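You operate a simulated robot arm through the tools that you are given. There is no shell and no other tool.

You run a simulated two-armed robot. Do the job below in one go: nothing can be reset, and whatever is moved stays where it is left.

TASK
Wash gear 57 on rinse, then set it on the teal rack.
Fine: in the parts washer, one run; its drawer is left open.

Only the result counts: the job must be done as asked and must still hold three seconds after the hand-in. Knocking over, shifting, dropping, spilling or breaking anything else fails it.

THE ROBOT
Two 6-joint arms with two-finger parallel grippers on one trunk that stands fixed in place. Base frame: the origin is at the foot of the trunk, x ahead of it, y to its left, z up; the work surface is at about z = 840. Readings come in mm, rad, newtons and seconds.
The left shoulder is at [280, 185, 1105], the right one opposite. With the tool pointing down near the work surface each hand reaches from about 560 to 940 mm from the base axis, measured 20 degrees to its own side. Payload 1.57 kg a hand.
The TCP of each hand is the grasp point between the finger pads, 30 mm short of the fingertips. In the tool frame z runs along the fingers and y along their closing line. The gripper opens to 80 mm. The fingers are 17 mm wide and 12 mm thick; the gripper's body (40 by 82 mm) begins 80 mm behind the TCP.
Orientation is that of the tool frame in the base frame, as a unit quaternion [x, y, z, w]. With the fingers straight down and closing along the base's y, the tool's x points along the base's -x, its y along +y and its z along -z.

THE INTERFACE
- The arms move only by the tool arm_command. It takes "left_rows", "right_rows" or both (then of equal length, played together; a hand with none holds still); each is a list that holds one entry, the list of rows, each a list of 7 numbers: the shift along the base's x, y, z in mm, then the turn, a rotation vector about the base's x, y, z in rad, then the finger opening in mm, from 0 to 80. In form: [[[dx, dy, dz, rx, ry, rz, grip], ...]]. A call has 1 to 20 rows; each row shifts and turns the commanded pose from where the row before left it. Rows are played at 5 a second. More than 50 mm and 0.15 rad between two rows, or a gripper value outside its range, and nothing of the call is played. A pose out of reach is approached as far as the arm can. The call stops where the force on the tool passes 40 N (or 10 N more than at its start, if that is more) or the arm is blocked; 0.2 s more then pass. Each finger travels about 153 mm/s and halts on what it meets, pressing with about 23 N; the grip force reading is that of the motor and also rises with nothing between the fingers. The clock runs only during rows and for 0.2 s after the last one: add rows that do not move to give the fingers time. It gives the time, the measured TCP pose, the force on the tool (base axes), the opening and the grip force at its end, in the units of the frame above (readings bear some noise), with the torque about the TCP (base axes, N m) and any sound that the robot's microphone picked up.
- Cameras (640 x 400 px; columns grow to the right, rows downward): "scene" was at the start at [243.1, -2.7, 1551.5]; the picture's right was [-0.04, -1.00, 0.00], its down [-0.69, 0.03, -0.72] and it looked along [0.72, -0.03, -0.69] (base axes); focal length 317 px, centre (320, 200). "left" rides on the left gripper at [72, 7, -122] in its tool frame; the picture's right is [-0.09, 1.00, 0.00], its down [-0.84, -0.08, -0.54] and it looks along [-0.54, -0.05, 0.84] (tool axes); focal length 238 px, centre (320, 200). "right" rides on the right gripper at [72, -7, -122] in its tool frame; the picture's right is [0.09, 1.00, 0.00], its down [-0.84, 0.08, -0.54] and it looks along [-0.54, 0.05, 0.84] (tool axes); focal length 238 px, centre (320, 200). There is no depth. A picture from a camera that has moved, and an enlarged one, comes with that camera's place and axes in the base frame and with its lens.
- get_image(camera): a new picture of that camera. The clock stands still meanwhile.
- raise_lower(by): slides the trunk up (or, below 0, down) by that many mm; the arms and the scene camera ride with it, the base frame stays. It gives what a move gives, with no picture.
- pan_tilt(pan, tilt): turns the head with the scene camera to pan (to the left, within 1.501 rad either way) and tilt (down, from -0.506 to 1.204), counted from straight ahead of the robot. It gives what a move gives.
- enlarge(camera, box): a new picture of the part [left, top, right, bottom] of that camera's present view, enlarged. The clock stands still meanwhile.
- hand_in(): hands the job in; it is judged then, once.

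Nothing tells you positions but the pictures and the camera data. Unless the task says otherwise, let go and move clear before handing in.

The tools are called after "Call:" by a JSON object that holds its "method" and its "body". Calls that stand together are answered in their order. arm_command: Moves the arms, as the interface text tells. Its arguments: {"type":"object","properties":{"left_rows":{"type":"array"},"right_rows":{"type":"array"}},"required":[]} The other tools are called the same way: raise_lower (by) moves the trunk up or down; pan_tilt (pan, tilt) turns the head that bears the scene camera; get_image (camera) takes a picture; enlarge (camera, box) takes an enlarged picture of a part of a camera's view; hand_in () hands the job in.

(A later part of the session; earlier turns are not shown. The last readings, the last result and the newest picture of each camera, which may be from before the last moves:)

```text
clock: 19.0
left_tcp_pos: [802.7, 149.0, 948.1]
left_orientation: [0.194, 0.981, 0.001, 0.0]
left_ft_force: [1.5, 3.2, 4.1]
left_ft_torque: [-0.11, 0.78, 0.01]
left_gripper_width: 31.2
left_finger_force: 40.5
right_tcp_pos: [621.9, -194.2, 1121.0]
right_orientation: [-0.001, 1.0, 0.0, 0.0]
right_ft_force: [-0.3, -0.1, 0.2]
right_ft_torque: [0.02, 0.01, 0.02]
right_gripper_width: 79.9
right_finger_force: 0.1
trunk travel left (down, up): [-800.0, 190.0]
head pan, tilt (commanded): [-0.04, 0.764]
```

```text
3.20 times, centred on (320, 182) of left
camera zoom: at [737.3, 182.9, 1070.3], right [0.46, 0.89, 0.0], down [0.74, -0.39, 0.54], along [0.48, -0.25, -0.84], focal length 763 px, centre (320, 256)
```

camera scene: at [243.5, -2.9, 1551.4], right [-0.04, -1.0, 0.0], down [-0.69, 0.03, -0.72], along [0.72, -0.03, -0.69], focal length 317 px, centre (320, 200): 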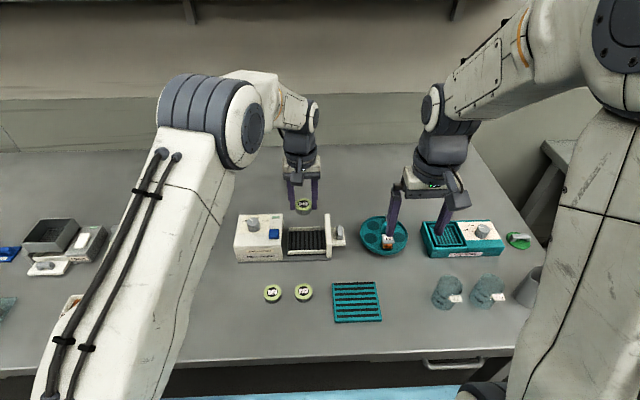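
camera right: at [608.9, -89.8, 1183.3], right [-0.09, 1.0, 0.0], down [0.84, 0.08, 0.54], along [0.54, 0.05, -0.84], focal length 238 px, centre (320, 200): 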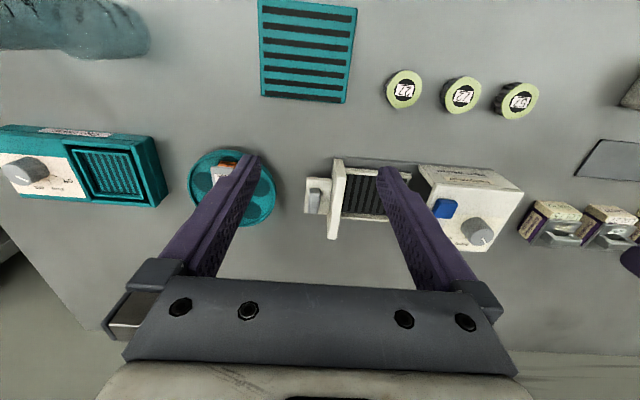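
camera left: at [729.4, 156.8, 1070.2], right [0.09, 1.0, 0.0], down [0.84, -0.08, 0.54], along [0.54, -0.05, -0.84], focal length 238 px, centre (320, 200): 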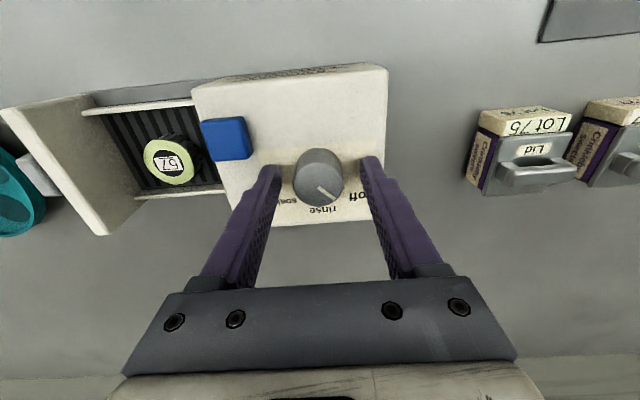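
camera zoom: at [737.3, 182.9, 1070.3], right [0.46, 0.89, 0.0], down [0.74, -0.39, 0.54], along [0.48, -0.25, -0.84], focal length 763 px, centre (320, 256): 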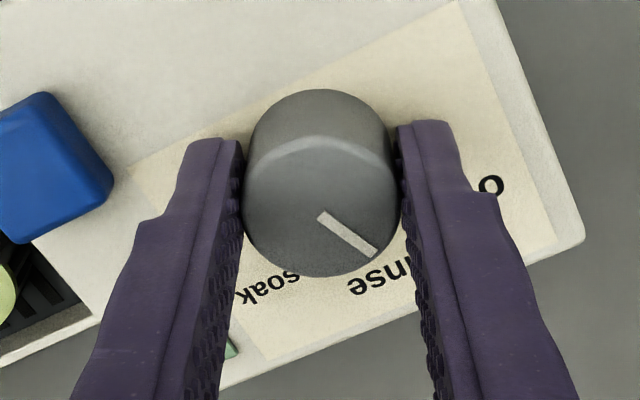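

The knob turns with the hand without slipping. I'll finish the remaining 0.395 rad.

Call:
{"method": "arm_command", "body": {"left_rows": [[[0, 0, 0, 0, 0, -0.13, 25], [0, 0, 0, 0, 0, -0.13, 25], [0, 0, 0, 0, 0, -0.135, 25], [0, 0, 0, 0, 0, 0, 25], [0, 0, 0, 0, 0, 0, 25]]]}}

Call:
{"method": "enlarge", "body": {"camera": "scene", "box": [220, 190, 300, 240]}}

Call:
{"method": "enlarge", "body": {"camera": "left", "box": [220, 120, 420, 245]}}

```text
clock: 20.2
left_tcp_pos: [802.8, 149.7, 947.5]
left_orientation: [0.382, 0.924, 0.0, 0.0]
left_ft_force: [4.3, 13.9, 1.7]
left_ft_torque: [-0.04, 0.08, 0.01]
left_gripper_width: 31.5
left_finger_force: 40.3
right_tcp_pos: [621.4, -193.5, 1120.1]
right_orientation: [-0.001, 1.0, 0.0, 0.0]
right_ft_force: [-0.2, 0.1, 0.2]
right_ft_torque: [-0.01, 0.0, -0.01]
right_gripper_width: 79.7
right_finger_force: 0.1
trunk travel left (down, up): [-800.0, 190.0]
head pan, tilt (commanded): [-0.04, 0.764]
```

```text
8.00 times, centred on (260, 215) of scene
camera zoom: at [243.2, -1.9, 1551.5], right [-0.04, -1.0, 0.0], down [-0.69, 0.03, -0.72], along [0.72, -0.03, -0.69], focal length 2538 px, centre (800, 80)
```

zoom: 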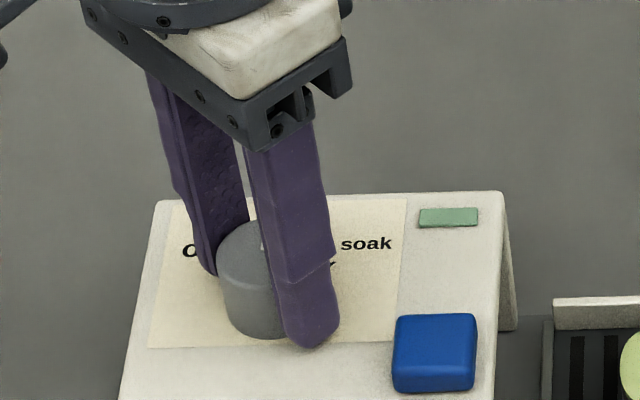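

```text
3.20 times, centred on (320, 182) of left
camera zoom: at [755.3, 205.4, 1070.3], right [0.77, 0.64, 0.0], down [0.54, -0.65, 0.54], along [0.35, -0.42, -0.84], focal length 763 px, centre (320, 256)
```

zoom: 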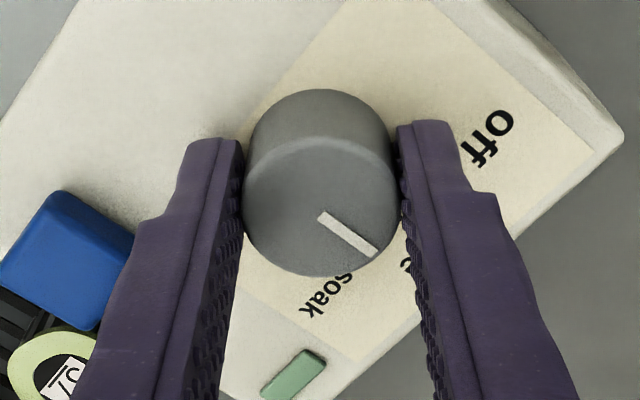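

The dial has turned the full 0.785 rad. I'll release the knob, lift, and check where the pointer stands.

Call:
{"method": "arm_command", "body": {"left_rows": [[[0, 0, 0, 0, 0, 0, 36], [0, 0, 0, 0, 0, 0, 46], [0, 0, 0, 0, 0, 0, 54], [0, 0, 0, 0, 0, 0, 54], [0, 0, 20, 0, 0, 0, 54], [0, 0, 40, 0, 0, 0, 54], [0, 0, 40, 0, 0, 0, 54]]]}}

Call:
{"method": "enlarge", "body": {"camera": "scene", "box": [220, 190, 300, 240]}}

Call:
{"method": "get_image", "body": {"camera": "left"}}

```text
clock: 21.8
left_tcp_pos: [802.4, 145.9, 1049.8]
left_orientation: [0.381, 0.924, 0.001, 0.0]
left_ft_force: [0.6, -0.1, 0.3]
left_ft_torque: [0.0, 0.0, 0.0]
left_gripper_width: 54.0
left_finger_force: 0.0
right_tcp_pos: [620.9, -193.9, 1121.0]
right_orientation: [0.0, 1.0, 0.0, 0.0]
right_ft_force: [-0.1, 0.5, 0.7]
right_ft_torque: [0.0, 0.0, -0.03]
right_gripper_width: 79.8
right_finger_force: 0.0
trunk travel left (down, up): [-800.0, 190.0]
head pan, tilt (commanded): [-0.04, 0.764]
```

```text
8.00 times, centred on (260, 215) of scene
camera zoom: at [243.2, -2.7, 1551.5], right [-0.04, -1.0, 0.0], down [-0.69, 0.03, -0.72], along [0.72, -0.03, -0.69], focal length 2538 px, centre (800, 80)
```

zoom: 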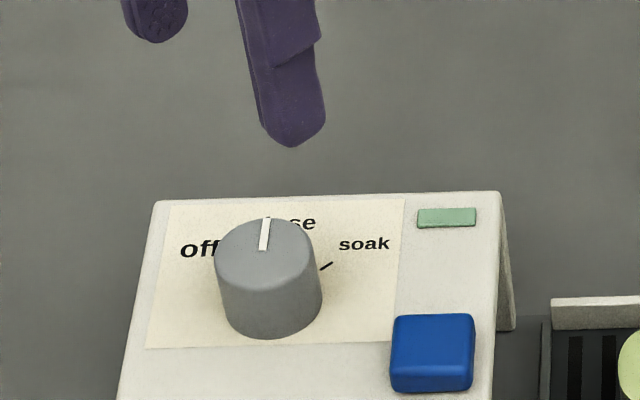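

```text
taken
camera left: at [754.6, 203.4, 1171.1], right [0.77, 0.64, 0.0], down [0.54, -0.65, 0.54], along [0.35, -0.42, -0.84], focal length 238 px, centre (320, 200)
```

left: 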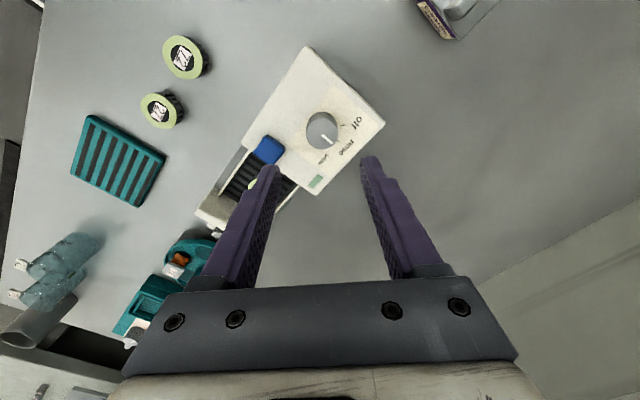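

Call:
{"method": "enlarge", "body": {"camera": "left", "box": [270, 80, 390, 200]}}

```text
3.33 times, centred on (330, 140) of left
camera zoom: at [754.6, 203.4, 1171.1], right [0.77, 0.64, 0.0], down [0.54, -0.65, 0.54], along [0.35, -0.42, -0.84], focal length 794 px, centre (287, 400)
```

zoom: 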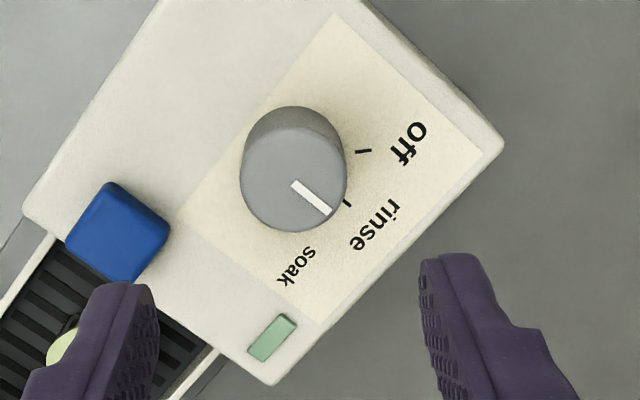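

The pointer now stands at rinse. Next the right hand turns 90° so its fingers close along x and moves above the drawer handle, while the left hand backs off and turns square again.

Call:
{"method": "arm_command", "body": {"right_rows": [[[14.8, 9.4, -9, 0, 0, 0.131, 64], [14.8, 9.4, -9, 0, 0, 0.131, 64], [14.8, 9.4, -9, 0, 0, 0.131, 64], [14.8, 9.4, -9, 0, 0, 0.131, 64], [14.8, 9.4, -9, 0, 0, 0.131, 64], [14.8, 9.4, -9, 0, 0, 0.131, 64], [14.8, 9.4, -9, 0, 0, 0.131, 64], [14.8, 9.4, -9, 0, 0, 0.131, 64], [14.8, 9.4, -9, 0, 0, 0.131, 64], [14.8, 9.4, -9, 0, 0, 0.131, 64], [14.8, 9.4, -9, 0, 0, 0.131, 64], [14.8, 9.4, -9, 0, 0, 0.13, 64]]], "left_rows": [[[-4, 4, 2, 0, 0, 0.0655, 54], [-4, 4, 2, 0, 0, 0.0655, 54], [-4, 4, 2, 0, 0, 0.0655, 54], [-4, 4, 2, 0, 0, 0.0655, 54], [-4, 4, 2, 0, 0, 0.0655, 54], [-4, 4, 2, 0, 0, 0.0655, 54], [-4, 4, 2, 0, 0, 0.0655, 54], [-4, 4, 2, 0, 0, 0.0655, 54], [-4, 4, 2, 0, 0, 0.0655, 54], [-4, 4, 2, 0, 0, 0.0655, 54], [-4, 4, 2, 0, 0, 0.0655, 54], [-4, 4, 2, 0, 0, 0.0655, 54]]]}}

Call:
{"method": "get_image", "body": {"camera": "right"}}

Call:
{"method": "get_image", "body": {"camera": "scene"}}

Call:
{"method": "get_image", "body": {"camera": "left"}}

```text
clock: 24.4
left_tcp_pos: [754.7, 196.2, 1073.0]
left_orientation: [0.0, 1.0, 0.0, 0.0]
left_ft_force: [-0.3, -0.2, -0.1]
left_ft_torque: [-0.02, -0.03, 0.0]
left_gripper_width: 54.0
left_finger_force: 0.0
right_tcp_pos: [797.3, -79.6, 1012.7]
right_orientation: [0.709, -0.706, 0.0, 0.0]
right_ft_force: [0.3, -0.1, 0.4]
right_ft_torque: [0.01, 0.01, -0.04]
right_gripper_width: 64.1
right_finger_force: 0.0
trunk travel left (down, up): [-800.0, 190.0]
head pan, tilt (commanded): [-0.04, 0.764]
```

```text
taken
camera right: at [805.6, -153.5, 1136.1], right [-1.0, -0.1, 0.0], down [-0.08, 0.84, 0.54], along [-0.05, 0.54, -0.84], focal length 238 px, centre (320, 200)
```

right: 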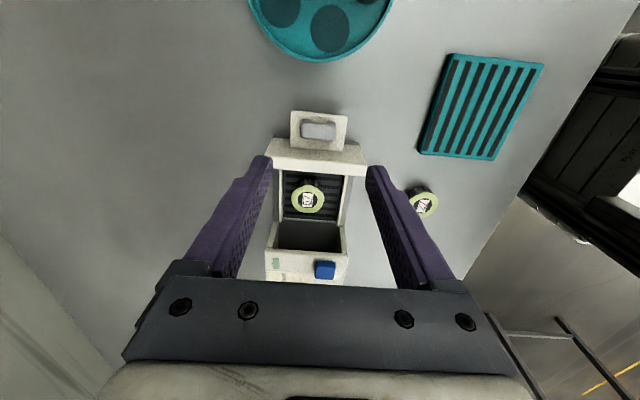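

```text
taken
camera scene: at [243.1, -2.7, 1551.5], right [-0.04, -1.0, 0.0], down [-0.69, 0.03, -0.72], along [0.72, -0.03, -0.69], focal length 317 px, centre (320, 200)
```

scene: 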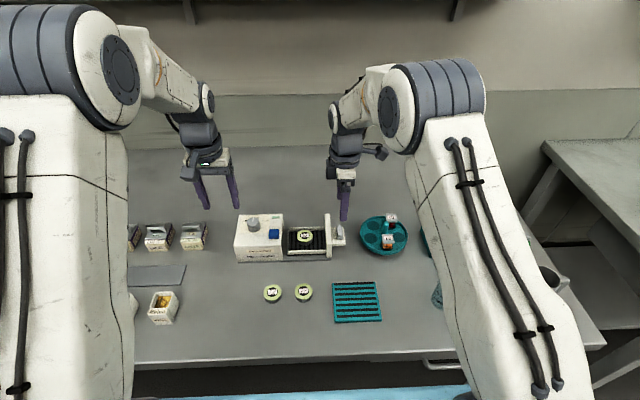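

```text
taken
camera left: at [681.4, 202.8, 1194.0], right [0.09, 1.0, 0.0], down [0.84, -0.08, 0.54], along [0.54, -0.05, -0.84], focal length 238 px, centre (320, 200)
```

left: 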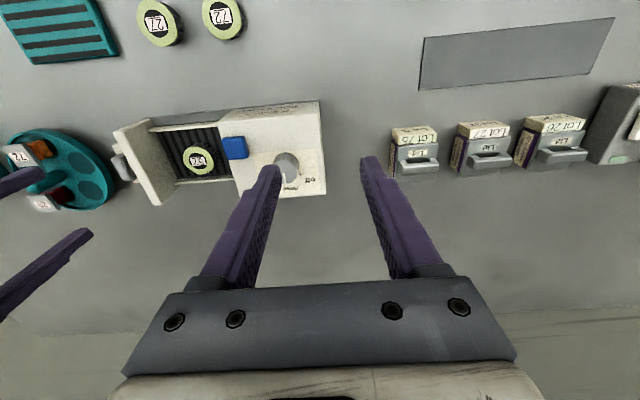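

Call:
{"method": "enlarge", "body": {"camera": "right", "box": [250, 95, 390, 185]}}

Call:
{"method": "enlarge", "body": {"camera": "scene", "box": [280, 190, 380, 270]}}

```text
4.44 times, centred on (320, 140) of right
camera zoom: at [805.6, -153.5, 1136.1], right [-1.0, -0.1, 0.0], down [-0.08, 0.84, 0.54], along [-0.05, 0.54, -0.84], focal length 1059 px, centre (320, 467)
```

zoom: 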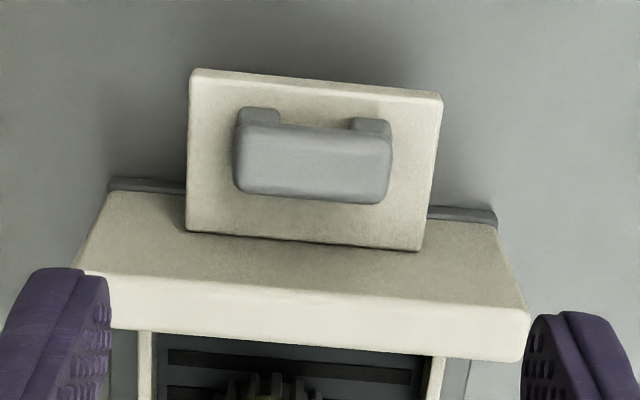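

```text
5.00 times, centred on (330, 230) of scene
camera zoom: at [243.1, -2.7, 1551.5], right [-0.04, -1.0, 0.0], down [-0.69, 0.03, -0.72], along [0.72, -0.03, -0.69], focal length 1586 px, centre (270, 50)
```

zoom: 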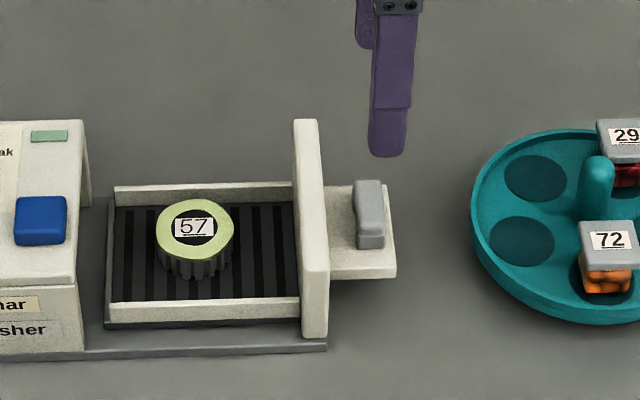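

The handle bar is 38 mm long, centred near (800.5, -80), top at about z 892. I'll lower the right hand around it with the fingers on its two ends.

Call:
{"method": "arm_command", "body": {"right_rows": [[[3, -1, -30, 0, 0, 0, 64], [0, 0, -30, 0, 0, 0, 64], [0, 0, -25, 0, 0, 0, 64], [0, 0, -10, 0, 0, 0, 64], [0, 0, 0, 0, 0, 0, 64]]]}}

Call:
{"method": "enlarge", "body": {"camera": "right", "box": [230, 100, 410, 220]}}

Call:
{"method": "enlarge", "body": {"camera": "scene", "box": [290, 200, 370, 260]}}

```text
clock: 25.6
left_tcp_pos: [755.8, 196.5, 1071.8]
left_orientation: [-0.001, 1.0, 0.0, 0.0]
left_ft_force: [-0.6, 0.1, -0.9]
left_ft_torque: [0.02, -0.01, 0.01]
left_gripper_width: 54.1
left_finger_force: 0.1
right_tcp_pos: [801.8, -82.5, 917.1]
right_orientation: [0.708, -0.706, 0.0, 0.0]
right_ft_force: [-0.1, 0.1, 0.4]
right_ft_torque: [0.0, -0.02, 0.0]
right_gripper_width: 64.0
right_finger_force: 0.2
trunk travel left (down, up): [-800.0, 190.0]
head pan, tilt (commanded): [-0.04, 0.764]
```

```text
3.33 times, centred on (320, 160) of right
camera zoom: at [808.1, -154.9, 1039.9], right [-1.0, -0.09, 0.0], down [-0.08, 0.84, 0.54], along [-0.05, 0.54, -0.84], focal length 794 px, centre (320, 333)
```

zoom: 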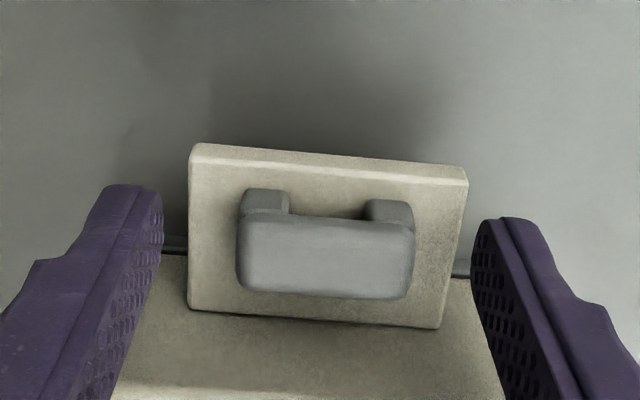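

```text
6.67 times, centred on (330, 230) of scene
camera zoom: at [243.2, -2.6, 1551.5], right [-0.04, -1.0, 0.0], down [-0.69, 0.03, -0.72], along [0.72, -0.03, -0.69], focal length 2115 px, centre (253, 0)
```

zoom: 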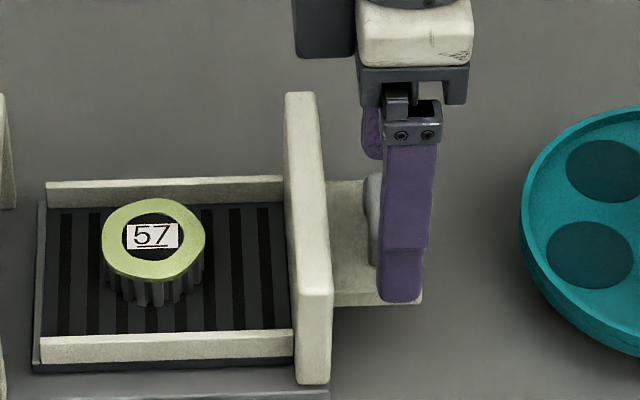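

Call:
{"method": "arm_command", "body": {"right_rows": [[[-1, 3, -2, 0, 0, 0, 64], [0, 0, -2, 0, 0, 0, 64], [0, 0, -2, 0, 0, 0, 64], [0, 0, 0, 0, 0, 0, 64]]]}}

Call:
{"method": "enlarge", "body": {"camera": "right", "box": [230, 100, 410, 220]}}

Call:
{"method": "enlarge", "body": {"camera": "scene", "box": [290, 200, 370, 260]}}

```text
clock: 26.6
left_tcp_pos: [755.6, 195.7, 1072.5]
left_orientation: [0.0, 1.0, 0.0, 0.0]
left_ft_force: [-0.1, 0.2, 0.5]
left_ft_torque: [-0.05, -0.05, -0.01]
left_gripper_width: 54.0
left_finger_force: 0.0
right_tcp_pos: [801.0, -78.6, 910.7]
right_orientation: [0.708, -0.707, 0.0, 0.0]
right_ft_force: [-1.3, -0.6, -0.4]
right_ft_torque: [0.01, -0.01, -0.01]
right_gripper_width: 64.0
right_finger_force: 0.1
trunk travel left (down, up): [-800.0, 190.0]
head pan, tilt (commanded): [-0.04, 0.764]
```

```text
3.33 times, centred on (320, 160) of right
camera zoom: at [807.2, -151.6, 1034.6], right [-1.0, -0.09, 0.0], down [-0.08, 0.84, 0.54], along [-0.05, 0.54, -0.84], focal length 794 px, centre (320, 333)
```

zoom: 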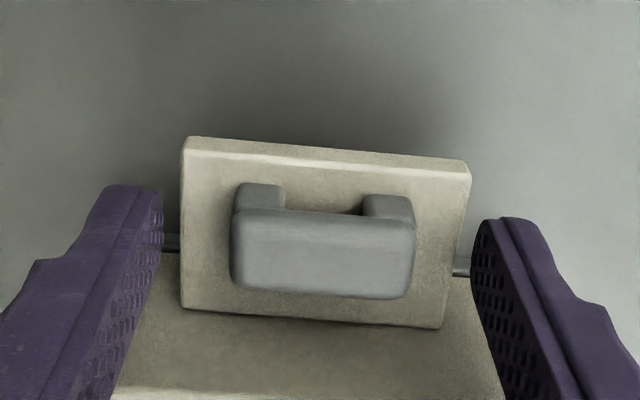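

```text
6.67 times, centred on (330, 230) of scene
camera zoom: at [243.2, -2.6, 1551.5], right [-0.04, -1.0, 0.0], down [-0.69, 0.03, -0.72], along [0.72, -0.03, -0.69], focal length 2115 px, centre (253, 0)
```

zoom: 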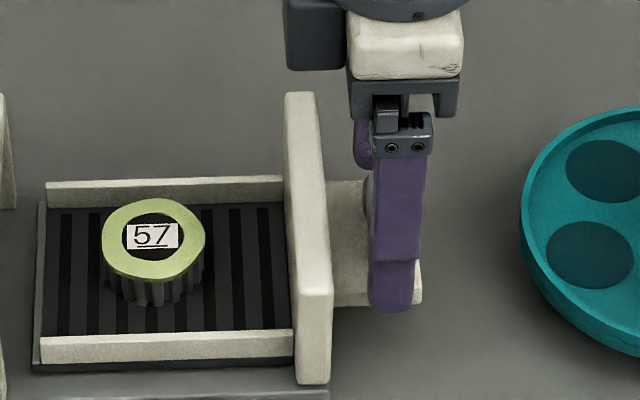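

Call:
{"method": "arm_command", "body": {"right_rows": [[[0, 0, 0, 0, 0, 0, 56], [0, 0, 0, 0, 0, 0, 48], [0, 0, 0, 0, 0, 0, 44], [0, 0, 0, 0, 0, 0, 44]]]}}

Call:
{"method": "enlarge", "body": {"camera": "right", "box": [230, 100, 410, 220]}}

```text
clock: 27.6
left_tcp_pos: [754.5, 195.6, 1071.3]
left_orientation: [0.0, 1.0, -0.001, 0.0]
left_ft_force: [0.6, 0.7, -0.2]
left_ft_torque: [-0.02, 0.0, -0.01]
left_gripper_width: 54.1
left_finger_force: 0.0
right_tcp_pos: [798.9, -77.7, 910.5]
right_orientation: [0.707, -0.707, 0.0, 0.0]
right_ft_force: [0.0, 0.3, 0.3]
right_ft_torque: [0.01, -0.03, 0.01]
right_gripper_width: 44.2
right_finger_force: 0.1
trunk travel left (down, up): [-800.0, 190.0]
head pan, tilt (commanded): [-0.04, 0.764]
```

```text
3.33 times, centred on (320, 160) of right
camera zoom: at [807.2, -151.6, 1034.6], right [-1.0, -0.09, 0.0], down [-0.08, 0.84, 0.54], along [-0.05, 0.54, -0.84], focal length 794 px, centre (320, 333)
```

zoom: 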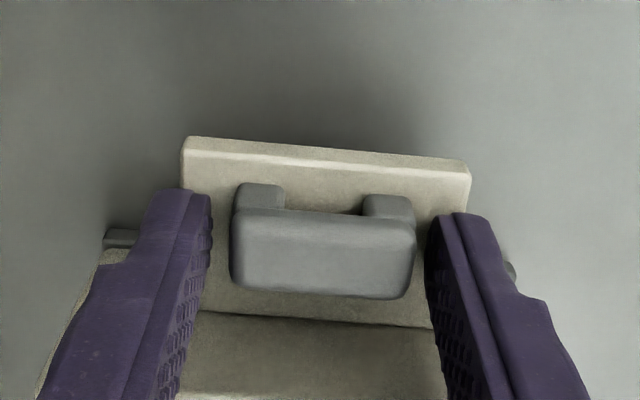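

Call:
{"method": "arm_command", "body": {"right_rows": [[[-0.8, 0, 0, 0, 0, 0, 40], [0, 0, 0, 0, 0, 0, 34], [0, 0, 0, 0, 0, 0, 26], [0, 0, 0, 0, 0, 0, 26]]]}}

Call:
{"method": "enlarge", "body": {"camera": "right", "box": [230, 100, 410, 220]}}

```text
clock: 28.6
left_tcp_pos: [755.2, 196.6, 1070.7]
left_orientation: [0.0, 1.0, 0.001, 0.0]
left_ft_force: [0.4, 0.3, -0.3]
left_ft_torque: [-0.03, 0.0, -0.02]
left_gripper_width: 54.0
left_finger_force: 0.0
right_tcp_pos: [800.9, -77.4, 911.3]
right_orientation: [0.708, -0.706, 0.0, 0.0]
right_ft_force: [2.9, 0.1, -1.7]
right_ft_torque: [-0.03, -0.11, -0.01]
right_gripper_width: 35.4
right_finger_force: 42.0
trunk travel left (down, up): [-800.0, 190.0]
head pan, tilt (commanded): [-0.04, 0.764]
```

```text
3.33 times, centred on (320, 160) of right
camera zoom: at [806.8, -151.7, 1034.8], right [-1.0, -0.09, 0.0], down [-0.08, 0.84, 0.54], along [-0.05, 0.54, -0.84], focal length 794 px, centre (320, 333)
```

zoom: 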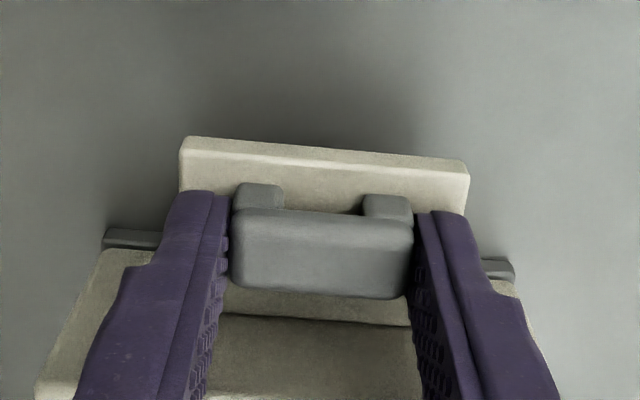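

The handle is gripped (35.4 mm). I'll push the drawer slowly towards +y.

Call:
{"method": "arm_command", "body": {"right_rows": [[[0, 3, 0, 0, 0, 0, 26], [0, 5, 0, 0, 0, 0, 26], [0, 6, 0, 0, 0, 0, 26], [0, 6, 0, 0, 0, 0, 26], [0, 6, 0, 0, 0, 0, 26], [0, 4, 0, 0, 0, 0, 26]]]}}

Call:
{"method": "enlarge", "body": {"camera": "scene", "box": [230, 190, 360, 270]}}

Call:
{"method": "get_image", "body": {"camera": "right"}}

```text
clock: 30.0
left_tcp_pos: [754.6, 196.5, 1071.4]
left_orientation: [-0.001, 1.0, 0.0, 0.0]
left_ft_force: [-0.2, -0.4, -0.2]
left_ft_torque: [0.01, 0.0, 0.0]
left_gripper_width: 53.9
left_finger_force: 0.1
right_tcp_pos: [799.9, -47.9, 910.2]
right_orientation: [0.707, -0.707, 0.0, 0.0]
right_ft_force: [5.6, 0.2, -1.2]
right_ft_torque: [-0.04, -0.1, -0.03]
right_gripper_width: 35.5
right_finger_force: 42.6
trunk travel left (down, up): [-800.0, 190.0]
head pan, tilt (commanded): [-0.04, 0.764]
```

```text
4.92 times, centred on (295, 230) of scene
camera zoom: at [243.5, -2.6, 1551.5], right [-0.04, -1.0, 0.0], down [-0.69, 0.03, -0.72], along [0.72, -0.03, -0.69], focal length 1562 px, centre (443, 52)
```

zoom: 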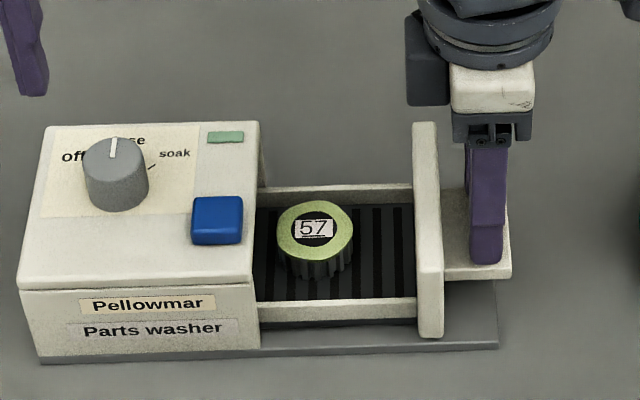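

```text
taken
camera right: at [806.9, -121.3, 1034.8], right [-1.0, -0.09, 0.0], down [-0.08, 0.84, 0.54], along [-0.05, 0.54, -0.84], focal length 238 px, centre (320, 200)
```

right: 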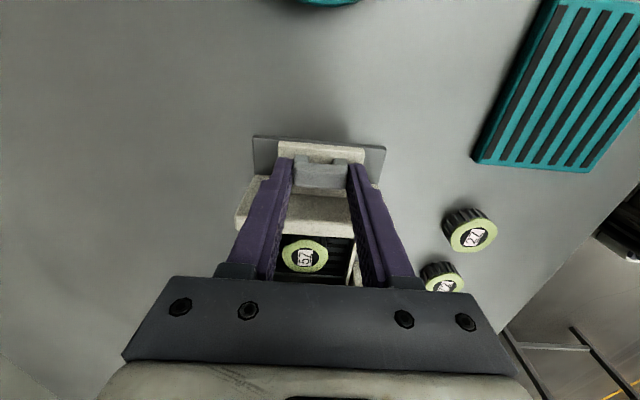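

The drawer slides in with the gear staying in place. I'll continue pushing.

Call:
{"method": "arm_command", "body": {"right_rows": [[[0, 4, 0, 0, 0, 0, 26], [0, 6, 0, 0, 0, 0, 26], [0, 6, 0, 0, 0, 0, 26], [0, 6, 0, 0, 0, 0, 26], [0, 6, 0, 0, 0, 0, 26], [0, 6, 0, 0, 0, 0, 26], [0, 6, 0, 0, 0, 0, 26], [0, 6, 0, 0, 0, 0, 26], [0, 6, 0, 0, 0, 0, 26], [0, 4, 0, 0, 0, 0, 26]]]}}

Call:
{"method": "enlarge", "body": {"camera": "scene", "box": [230, 190, 360, 270]}}

```text
clock: 32.2
left_tcp_pos: [754.2, 196.6, 1072.4]
left_orientation: [-0.002, 1.0, -0.001, 0.0]
left_ft_force: [-0.3, 0.4, -0.1]
left_ft_torque: [0.0, -0.01, -0.02]
left_gripper_width: 54.1
left_finger_force: 0.0
right_tcp_pos: [800.4, 9.4, 912.0]
right_orientation: [0.707, -0.707, 0.0, 0.0]
right_ft_force: [7.4, -0.4, -1.3]
right_ft_torque: [-0.24, -0.01, -0.03]
right_gripper_width: 35.4
right_finger_force: 42.2
trunk travel left (down, up): [-800.0, 190.0]
head pan, tilt (commanded): [-0.04, 0.764]
```

```text
4.92 times, centred on (295, 230) of scene
camera zoom: at [243.6, -2.6, 1551.4], right [-0.04, -1.0, 0.0], down [-0.69, 0.03, -0.72], along [0.72, -0.03, -0.69], focal length 1562 px, centre (443, 52)
```

zoom: 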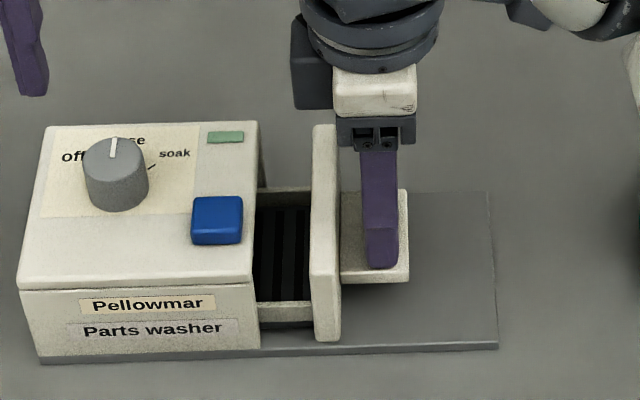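

Call:
{"method": "arm_command", "body": {"right_rows": [[[0, 4, 0, 0, 0, 0, 26], [0, 5, 0, 0, 0, 0, 26], [0, 5, 0, 0, 0, 0, 26], [0, 4, 0, 0, 0, 0, 26], [0, 3, 0, 0, 0, 0, 26], [0, 2, 0, 0, 0, 0, 26], [0, 2, 0, 0, 0, 0, 26], [0, 0, 0, 0, 0, 0, 26]]]}}

Call:
{"method": "enlarge", "body": {"camera": "scene", "box": [230, 190, 360, 270]}}

```text
clock: 34.0
left_tcp_pos: [755.2, 195.7, 1071.8]
left_orientation: [-0.001, 1.0, 0.0, 0.0]
left_ft_force: [1.0, 0.2, -0.3]
left_ft_torque: [0.0, -0.04, 0.01]
left_gripper_width: 54.0
left_finger_force: 0.1
right_tcp_pos: [800.1, 33.3, 912.2]
right_orientation: [0.708, -0.706, -0.001, 0.0]
right_ft_force: [9.7, 0.1, -3.4]
right_ft_torque: [-0.08, -0.15, -0.08]
right_gripper_width: 35.6
right_finger_force: 42.2
trunk travel left (down, up): [-800.0, 190.0]
head pan, tilt (commanded): [-0.04, 0.764]
```

```text
4.92 times, centred on (295, 230) of scene
camera zoom: at [243.8, -2.6, 1551.4], right [-0.04, -1.0, 0.0], down [-0.69, 0.03, -0.72], along [0.72, -0.03, -0.69], focal length 1562 px, centre (443, 52)
```

zoom: 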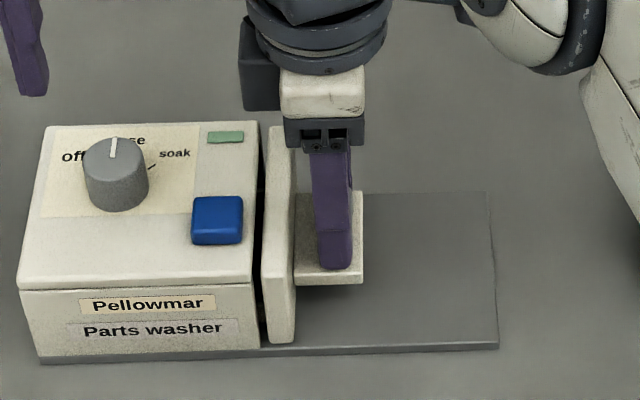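

Only a few millimetres remain; I'll push on gently until it seats.

Call:
{"method": "arm_command", "body": {"right_rows": [[[0, 1.5, 0, 0, 0, 0, 26], [0, 1.5, 0, 0, 0, 0, 26], [0, 1.5, 0, 0, 0, 0, 26], [0, 1.5, 0, 0, 0, 0, 26], [0, 0, 0, 0, 0, 0, 26]]]}}

Call:
{"method": "enlarge", "body": {"camera": "scene", "box": [250, 200, 330, 260]}}

```text
clock: 35.2
left_tcp_pos: [756.0, 194.1, 1072.6]
left_orientation: [0.001, 1.0, -0.001, 0.0]
left_ft_force: [-0.5, -0.1, -0.5]
left_ft_torque: [0.02, -0.01, 0.01]
left_gripper_width: 54.0
left_finger_force: 0.0
right_tcp_pos: [800.4, 37.1, 912.1]
right_orientation: [-0.707, 0.707, 0.0, -0.001]
right_ft_force: [8.8, -8.9, -1.8]
right_ft_torque: [0.1, -0.16, -0.07]
right_gripper_width: 35.6
right_finger_force: 42.6
trunk travel left (down, up): [-800.0, 190.0]
head pan, tilt (commanded): [-0.04, 0.764]
```

```text
6.67 times, centred on (290, 230) of scene
camera zoom: at [243.7, -3.3, 1551.4], right [-0.04, -1.0, 0.0], down [-0.69, 0.03, -0.72], along [0.72, -0.03, -0.69], focal length 2115 px, centre (520, 0)
```

zoom: 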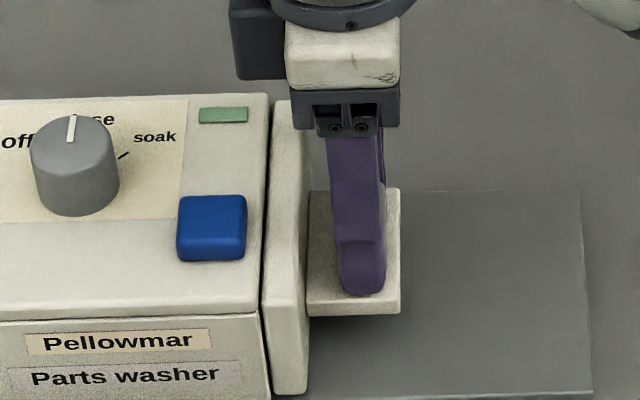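

The drawer is seated (9 N reaction). I'll release the handle, lift, and withdraw the right hand towards -y.

Call:
{"method": "arm_command", "body": {"right_rows": [[[0, 0, 0, 0, 0, 0, 40], [0, 0, 0, 0, 0, 0, 54], [0, 0, 0, 0, 0, 0, 62], [0, 0, 0, 0, 0, 0, 62], [0, 0, 25, 0, 0, 0, 62], [0, 0, 40, 0, 0, 0, 62], [0, 0, 40, 0, 0, 0, 62], [-5, -40, 5, 0, 0, 0, 62], [-5, -40, 5, 0, 0, 0, 62], [-5, -40, 5, 0, 0, 0, 62], [-5, -40, 5, 0, 0, 0, 62]]]}}

Call:
{"method": "enlarge", "body": {"camera": "scene", "box": [230, 190, 360, 270]}}

Call:
{"method": "get_image", "body": {"camera": "scene"}}

Call:
{"method": "get_image", "body": {"camera": "left"}}

```text
clock: 37.6
left_tcp_pos: [753.2, 195.8, 1072.4]
left_orientation: [-0.001, 1.0, -0.001, 0.0]
left_ft_force: [-0.7, 0.0, 0.0]
left_ft_torque: [-0.01, 0.01, 0.01]
left_gripper_width: 54.0
left_finger_force: 0.1
right_tcp_pos: [780.2, -122.5, 1035.5]
right_orientation: [0.708, -0.706, 0.0, 0.001]
right_ft_force: [0.0, 0.3, 0.2]
right_ft_torque: [-0.01, 0.02, -0.01]
right_gripper_width: 62.1
right_finger_force: 0.1
trunk travel left (down, up): [-800.0, 190.0]
head pan, tilt (commanded): [-0.04, 0.764]
```

```text
4.92 times, centred on (295, 230) of scene
camera zoom: at [243.1, -2.5, 1551.5], right [-0.04, -1.0, 0.0], down [-0.69, 0.03, -0.72], along [0.72, -0.03, -0.69], focal length 1562 px, centre (443, 52)
```

zoom: 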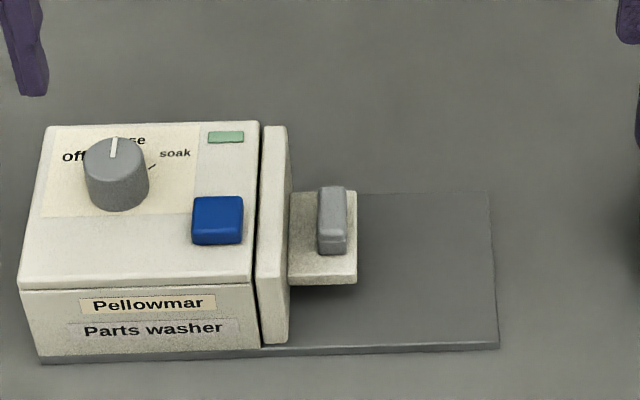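

```text
taken
camera scene: at [243.1, -2.5, 1551.5], right [-0.04, -1.0, 0.0], down [-0.69, 0.03, -0.72], along [0.72, -0.03, -0.69], focal length 317 px, centre (320, 200)
```

scene: 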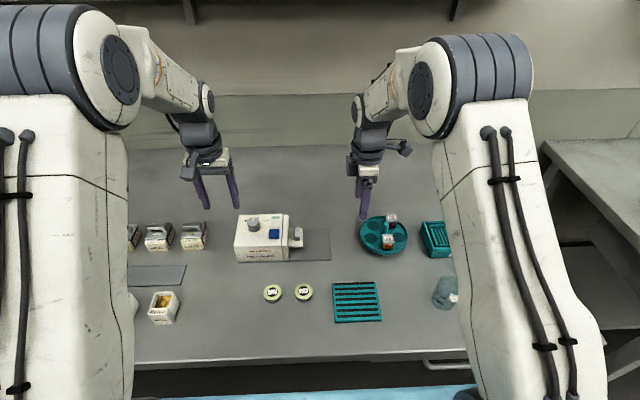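

```text
taken
camera left: at [681.5, 203.1, 1194.1], right [0.09, 1.0, 0.0], down [0.84, -0.08, 0.54], along [0.54, -0.05, -0.84], focal length 238 px, centre (320, 200)
```

left: 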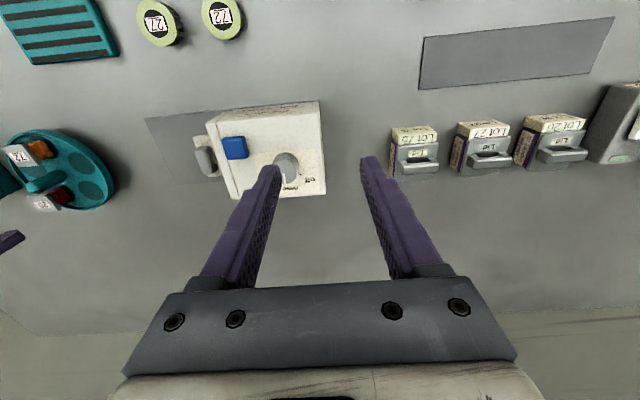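

The drawer is closed with the dial on rinse. The left hand moves above the blue button with its fingers closed, for a check before pressing.

Call:
{"method": "arm_command", "body": {"left_rows": [[[7.7, -34.3, -20, 0, 0, 0, 30], [7.7, -34.3, -20, 0, 0, 0, 10], [7.7, -34.3, -20, 0, 0, 0, 0], [0, 0, 0, 0, 0, 0, 0], [0, 0, 0, 0, 0, 0, 0]]]}}

Call:
{"method": "get_image", "body": {"camera": "left"}}

Call:
{"method": "enlarge", "body": {"camera": "scene", "box": [230, 180, 340, 260]}}

```text
clock: 38.8
left_tcp_pos: [778.8, 92.4, 1012.6]
left_orientation: [-0.001, 1.0, 0.001, 0.0]
left_ft_force: [-0.6, -0.7, 0.1]
left_ft_torque: [-0.02, 0.0, -0.01]
left_gripper_width: 0.1
left_finger_force: 20.9
right_tcp_pos: [779.5, -124.0, 1035.2]
right_orientation: [0.708, -0.706, 0.0, 0.0]
right_ft_force: [-0.2, -0.8, 0.0]
right_ft_torque: [0.01, 0.0, -0.01]
right_gripper_width: 62.2
right_finger_force: 0.1
trunk travel left (down, up): [-800.0, 190.0]
head pan, tilt (commanded): [-0.04, 0.764]
```

```text
taken
camera left: at [704.7, 99.6, 1134.2], right [0.09, 1.0, 0.0], down [0.84, -0.08, 0.54], along [0.54, -0.05, -0.84], focal length 238 px, centre (320, 200)
```

left: 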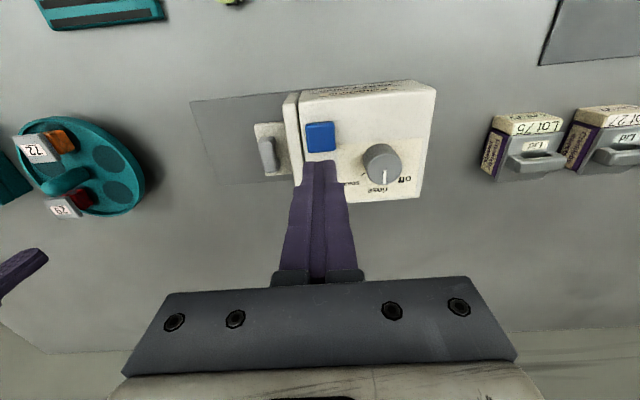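

```text
5.00 times, centred on (285, 220) of scene
camera zoom: at [243.1, -2.7, 1551.5], right [-0.04, -1.0, 0.0], down [-0.69, 0.03, -0.72], along [0.72, -0.03, -0.69], focal length 1586 px, centre (495, 100)
```

zoom: 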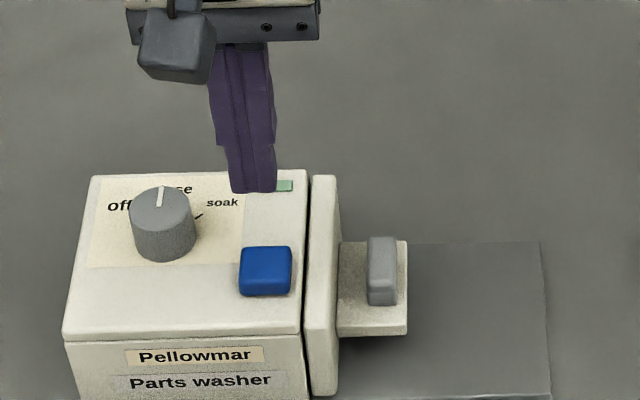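

The button is at about (776, 94). I'll descend to just above it and check.

Call:
{"method": "arm_command", "body": {"left_rows": [[[-2, 1.5, -25, 0, 0, 0, 0], [0, 0, -20, 0, 0, 0, 0], [0, 0, -10, 0, 0, 0, 0], [0, 0, 0, 0, 0, 0, 0]]]}}

Call:
{"method": "enlarge", "body": {"camera": "left", "box": [240, 90, 440, 215]}}

Call:
{"method": "enlarge", "body": {"camera": "scene", "box": [230, 180, 340, 260]}}

```text
clock: 39.8
left_tcp_pos: [775.6, 93.5, 956.8]
left_orientation: [-0.001, 1.0, 0.001, 0.0]
left_ft_force: [-0.5, 0.5, 0.5]
left_ft_torque: [0.0, 0.04, -0.02]
left_gripper_width: 0.0
left_finger_force: 21.1
right_tcp_pos: [778.8, -122.6, 1035.5]
right_orientation: [0.708, -0.706, 0.0, 0.0]
right_ft_force: [-0.2, 0.7, 0.8]
right_ft_torque: [-0.01, 0.0, 0.03]
right_gripper_width: 61.9
right_finger_force: 0.0
trunk travel left (down, up): [-800.0, 190.0]
head pan, tilt (commanded): [-0.04, 0.764]
```

```text
3.20 times, centred on (340, 152) of left
camera zoom: at [702.7, 101.2, 1079.3], right [0.09, 1.0, 0.0], down [0.84, -0.08, 0.54], along [0.54, -0.05, -0.84], focal length 763 px, centre (256, 352)
```

zoom: 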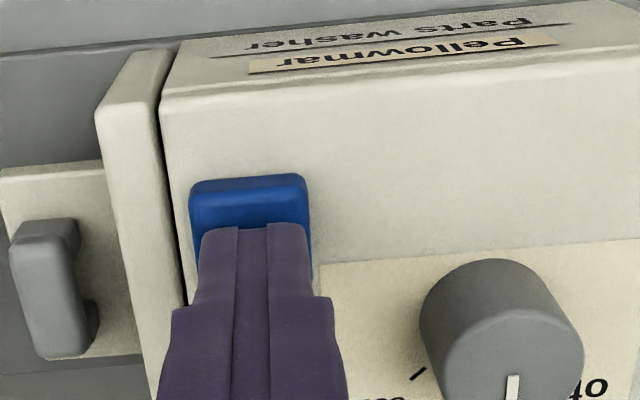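

```text
5.00 times, centred on (285, 220) of scene
camera zoom: at [243.1, -2.7, 1551.5], right [-0.04, -1.0, 0.0], down [-0.69, 0.03, -0.72], along [0.72, -0.03, -0.69], focal length 1586 px, centre (495, 100)
```

zoom: 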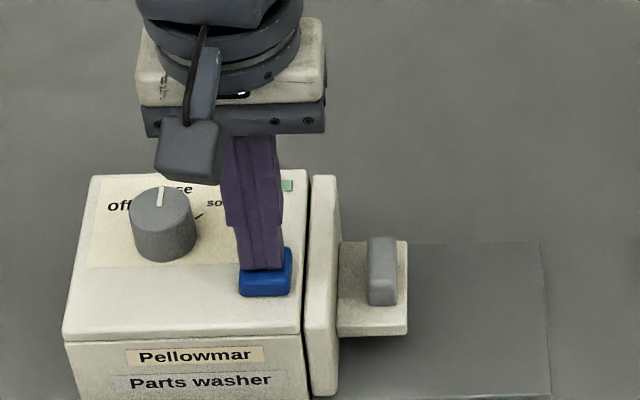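

The fingertips are right over the button. I'll press in small steps, watching force and sound.

Call:
{"method": "arm_command", "body": {"left_rows": [[[0, 0, -2, 0, 0, 0, 0], [0, 0, -2, 0, 0, 0, 0], [0, 0, -2, 0, 0, 0, 0], [0, 0, 0, 0, 0, 0, 0]]]}}

```text
clock: 40.8
left_tcp_pos: [774.9, 93.7, 952.8]
left_orientation: [-0.001, 1.0, 0.0, 0.001]
left_ft_force: [-1.6, -1.1, 7.3]
left_ft_torque: [0.03, 0.02, -0.01]
left_gripper_width: 0.1
left_finger_force: 21.1
right_tcp_pos: [778.2, -122.3, 1036.5]
right_orientation: [0.708, -0.706, 0.0, -0.001]
right_ft_force: [0.3, 0.0, 0.3]
right_ft_torque: [0.03, 0.02, 0.0]
right_gripper_width: 61.9
right_finger_force: 0.1
trunk travel left (down, up): [-800.0, 190.0]
head pan, tilt (commanded): [-0.04, 0.764]
heard: click
```

A click was heard at 7 N. I'll lift off at once and look at the lamp.

Call:
{"method": "arm_command", "body": {"left_rows": [[[0, 0, 6, 0, 0, 0, 0], [0, 0, 15, 0, 0, 0, 0], [0, 0, 30, 0, 0, 0, 0]]]}}

Call:
{"method": "enlarge", "body": {"camera": "scene", "box": [230, 180, 340, 260]}}

Call:
{"method": "get_image", "body": {"camera": "left"}}

```text
clock: 41.6
left_tcp_pos: [775.8, 95.4, 1002.4]
left_orientation: [-0.001, 1.0, 0.0, 0.0]
left_ft_force: [0.4, 0.4, -0.5]
left_ft_torque: [-0.01, 0.01, 0.01]
left_gripper_width: 0.0
left_finger_force: 20.6
right_tcp_pos: [780.3, -122.2, 1035.6]
right_orientation: [0.708, -0.706, 0.001, 0.0]
right_ft_force: [0.1, 0.6, 0.1]
right_ft_torque: [0.0, -0.01, 0.0]
right_gripper_width: 62.0
right_finger_force: 0.1
trunk travel left (down, up): [-800.0, 190.0]
head pan, tilt (commanded): [-0.04, 0.764]
```

```text
5.00 times, centred on (285, 220) of scene
camera zoom: at [243.3, -2.7, 1551.4], right [-0.04, -1.0, 0.0], down [-0.69, 0.03, -0.72], along [0.72, -0.03, -0.69], focal length 1586 px, centre (495, 100)
```

zoom: 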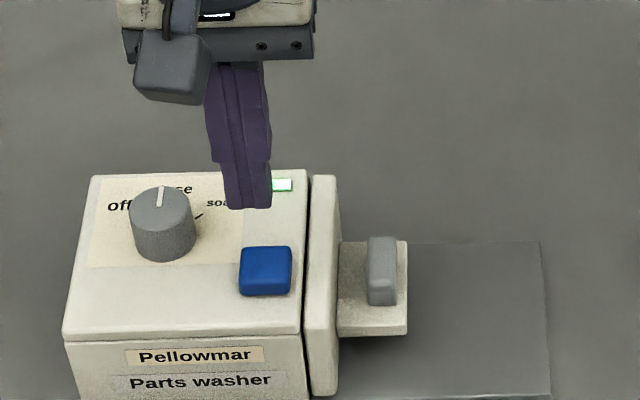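

```text
taken
camera left: at [703.0, 102.6, 1124.7], right [0.09, 1.0, 0.0], down [0.84, -0.08, 0.54], along [0.54, -0.05, -0.84], focal length 238 px, centre (320, 200)
```

left: 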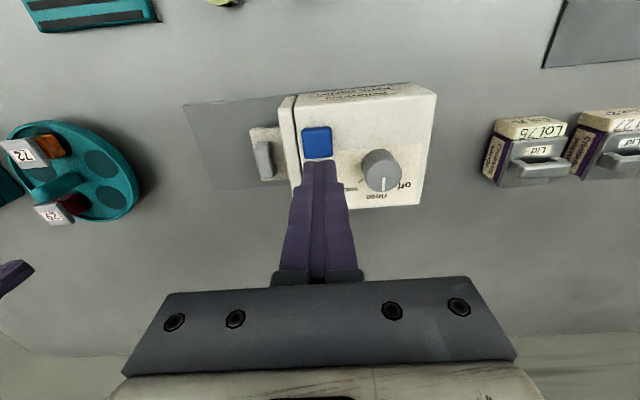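

The lamp is lit, so the wash is running. I'll move the left hand well clear and let time pass, watching the lamp.

Call:
{"method": "arm_command", "body": {"left_rows": [[[-20, 30, 20, 0, 0, 0, 40], [-20, 30, 20, 0, 0, 0, 40], [-20, 30, 20, 0, 0, 0, 40], [-20, 30, 20, 0, 0, 0, 40], [0, 0, 0, 0, 0, 0, 40], [0, 0, 0, 0, 0, 0, 40], [0, 0, 0, 0, 0, 0, 40], [0, 0, 0, 0, 0, 0, 40]]]}}

Call:
{"method": "enlarge", "body": {"camera": "scene", "box": [230, 180, 340, 260]}}

```text
clock: 43.4
left_tcp_pos: [697.1, 214.5, 1081.2]
left_orientation: [-0.002, 1.0, 0.0, 0.0]
left_ft_force: [-0.5, -0.2, 0.5]
left_ft_torque: [0.0, 0.02, 0.0]
left_gripper_width: 39.8
left_finger_force: 0.0
right_tcp_pos: [779.5, -122.0, 1035.5]
right_orientation: [0.707, -0.707, 0.0, 0.0]
right_ft_force: [-0.1, 0.9, 1.2]
right_ft_torque: [0.01, 0.0, -0.02]
right_gripper_width: 62.1
right_finger_force: 0.0
trunk travel left (down, up): [-800.0, 190.0]
head pan, tilt (commanded): [-0.04, 0.764]
```

```text
5.00 times, centred on (285, 220) of scene
camera zoom: at [243.1, -2.6, 1551.5], right [-0.04, -1.0, 0.0], down [-0.69, 0.03, -0.72], along [0.72, -0.03, -0.69], focal length 1586 px, centre (495, 100)
```

zoom: 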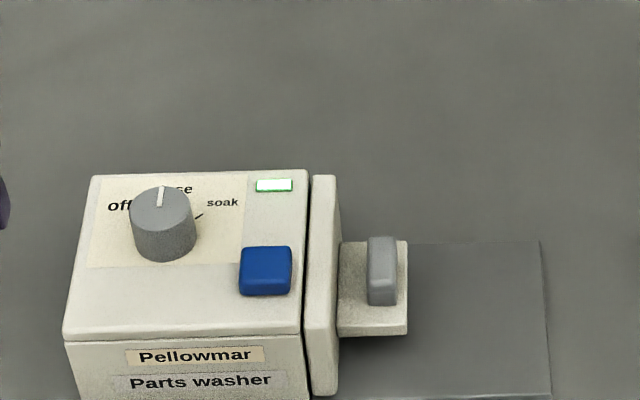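

The lamp is still on, so I'll keep waiting with the arms still.

Call:
{"method": "arm_command", "body": {"left_rows": [[[0, 0, 0, 0, 0, 0, 40], [0, 0, 0, 0, 0, 0, 40], [0, 0, 0, 0, 0, 0, 40], [0, 0, 0, 0, 0, 0, 40], [0, 0, 0, 0, 0, 0, 40], [0, 0, 0, 0, 0, 0, 40], [0, 0, 0, 0, 0, 0, 40], [0, 0, 0, 0, 0, 0, 40], [0, 0, 0, 0, 0, 0, 40], [0, 0, 0, 0, 0, 0, 40], [0, 0, 0, 0, 0, 0, 40], [0, 0, 0, 0, 0, 0, 40], [0, 0, 0, 0, 0, 0, 40], [0, 0, 0, 0, 0, 0, 40], [0, 0, 0, 0, 0, 0, 40]]]}}

Call:
{"method": "enlarge", "body": {"camera": "scene", "box": [230, 180, 340, 260]}}

```text
clock: 46.6
left_tcp_pos: [695.9, 214.6, 1082.4]
left_orientation: [0.0, 1.0, 0.0, 0.001]
left_ft_force: [-0.2, 0.8, -0.5]
left_ft_torque: [-0.02, 0.02, -0.03]
left_gripper_width: 39.9
left_finger_force: 0.2
right_tcp_pos: [779.6, -122.6, 1034.6]
right_orientation: [0.708, -0.707, 0.0, 0.0]
right_ft_force: [0.3, -0.6, -0.4]
right_ft_torque: [-0.03, 0.03, -0.01]
right_gripper_width: 62.0
right_finger_force: 0.1
trunk travel left (down, up): [-800.0, 190.0]
head pan, tilt (commanded): [-0.04, 0.764]
```

```text
5.00 times, centred on (285, 220) of scene
camera zoom: at [243.1, -2.7, 1551.5], right [-0.04, -1.0, 0.0], down [-0.69, 0.03, -0.72], along [0.72, -0.03, -0.69], focal length 1586 px, centre (495, 100)
```

zoom: 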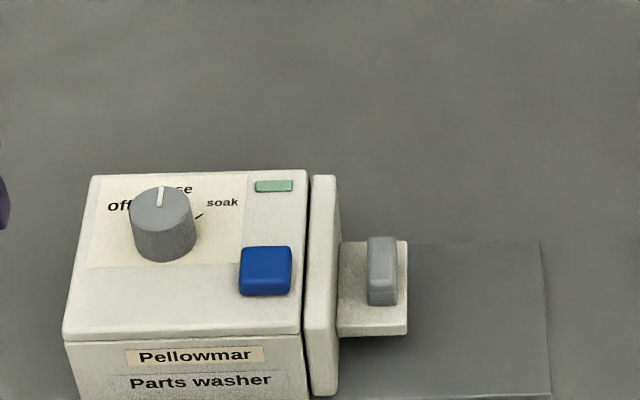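

The lamp has gone out after about 5 s, so the run is over. The right hand retraces its path back to the handle.

Call:
{"method": "arm_command", "body": {"right_rows": [[[5, 40, -5, 0, 0, 0, 62], [5, 40, -5, 0, 0, 0, 62], [5, 40, -5, 0, 0, 0, 62], [5, 40, -5, 0, 0, 0, 62], [0, 0, -40, 0, 0, 0, 62], [0, 0, -35, 0, 0, 0, 62], [0, 0, -15, 0, 0, 0, 62], [0, 0, 0, 0, 0, 0, 62]]]}}

Call:
{"method": "enlarge", "body": {"camera": "right", "box": [230, 100, 410, 220]}}

Call:
{"method": "enlarge", "body": {"camera": "scene", "box": [230, 180, 340, 260]}}

```text
clock: 48.4
left_tcp_pos: [695.9, 214.5, 1081.7]
left_orientation: [0.0, 1.0, -0.001, 0.0]
left_ft_force: [0.6, -0.1, 0.1]
left_ft_torque: [0.0, 0.02, -0.04]
left_gripper_width: 40.2
left_finger_force: 0.0
right_tcp_pos: [798.5, 39.9, 924.9]
right_orientation: [0.708, -0.706, 0.0, 0.0]
right_ft_force: [-0.2, -1.3, -0.1]
right_ft_torque: [-0.01, -0.02, -0.03]
right_gripper_width: 61.8
right_finger_force: 0.1
trunk travel left (down, up): [-800.0, 190.0]
head pan, tilt (commanded): [-0.04, 0.764]
```

```text
3.33 times, centred on (320, 160) of right
camera zoom: at [805.7, -33.9, 1049.6], right [-1.0, -0.09, 0.0], down [-0.08, 0.84, 0.54], along [-0.05, 0.54, -0.84], focal length 794 px, centre (320, 333)
```

zoom: 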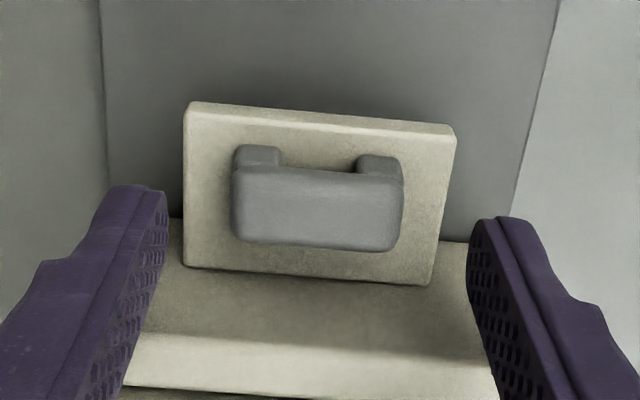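

```text
5.00 times, centred on (285, 220) of scene
camera zoom: at [243.2, -2.6, 1551.5], right [-0.04, -1.0, 0.0], down [-0.69, 0.03, -0.72], along [0.72, -0.03, -0.69], focal length 1586 px, centre (495, 100)
```

zoom: 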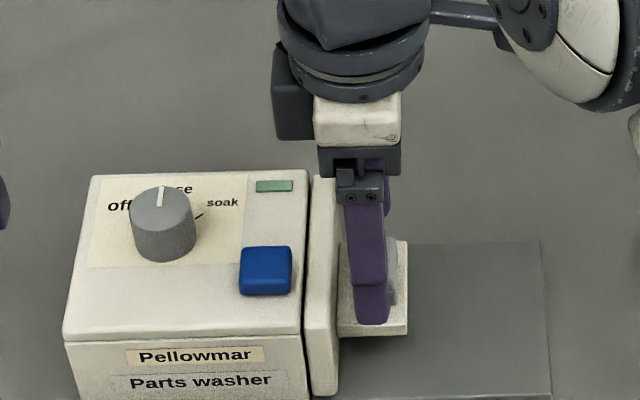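

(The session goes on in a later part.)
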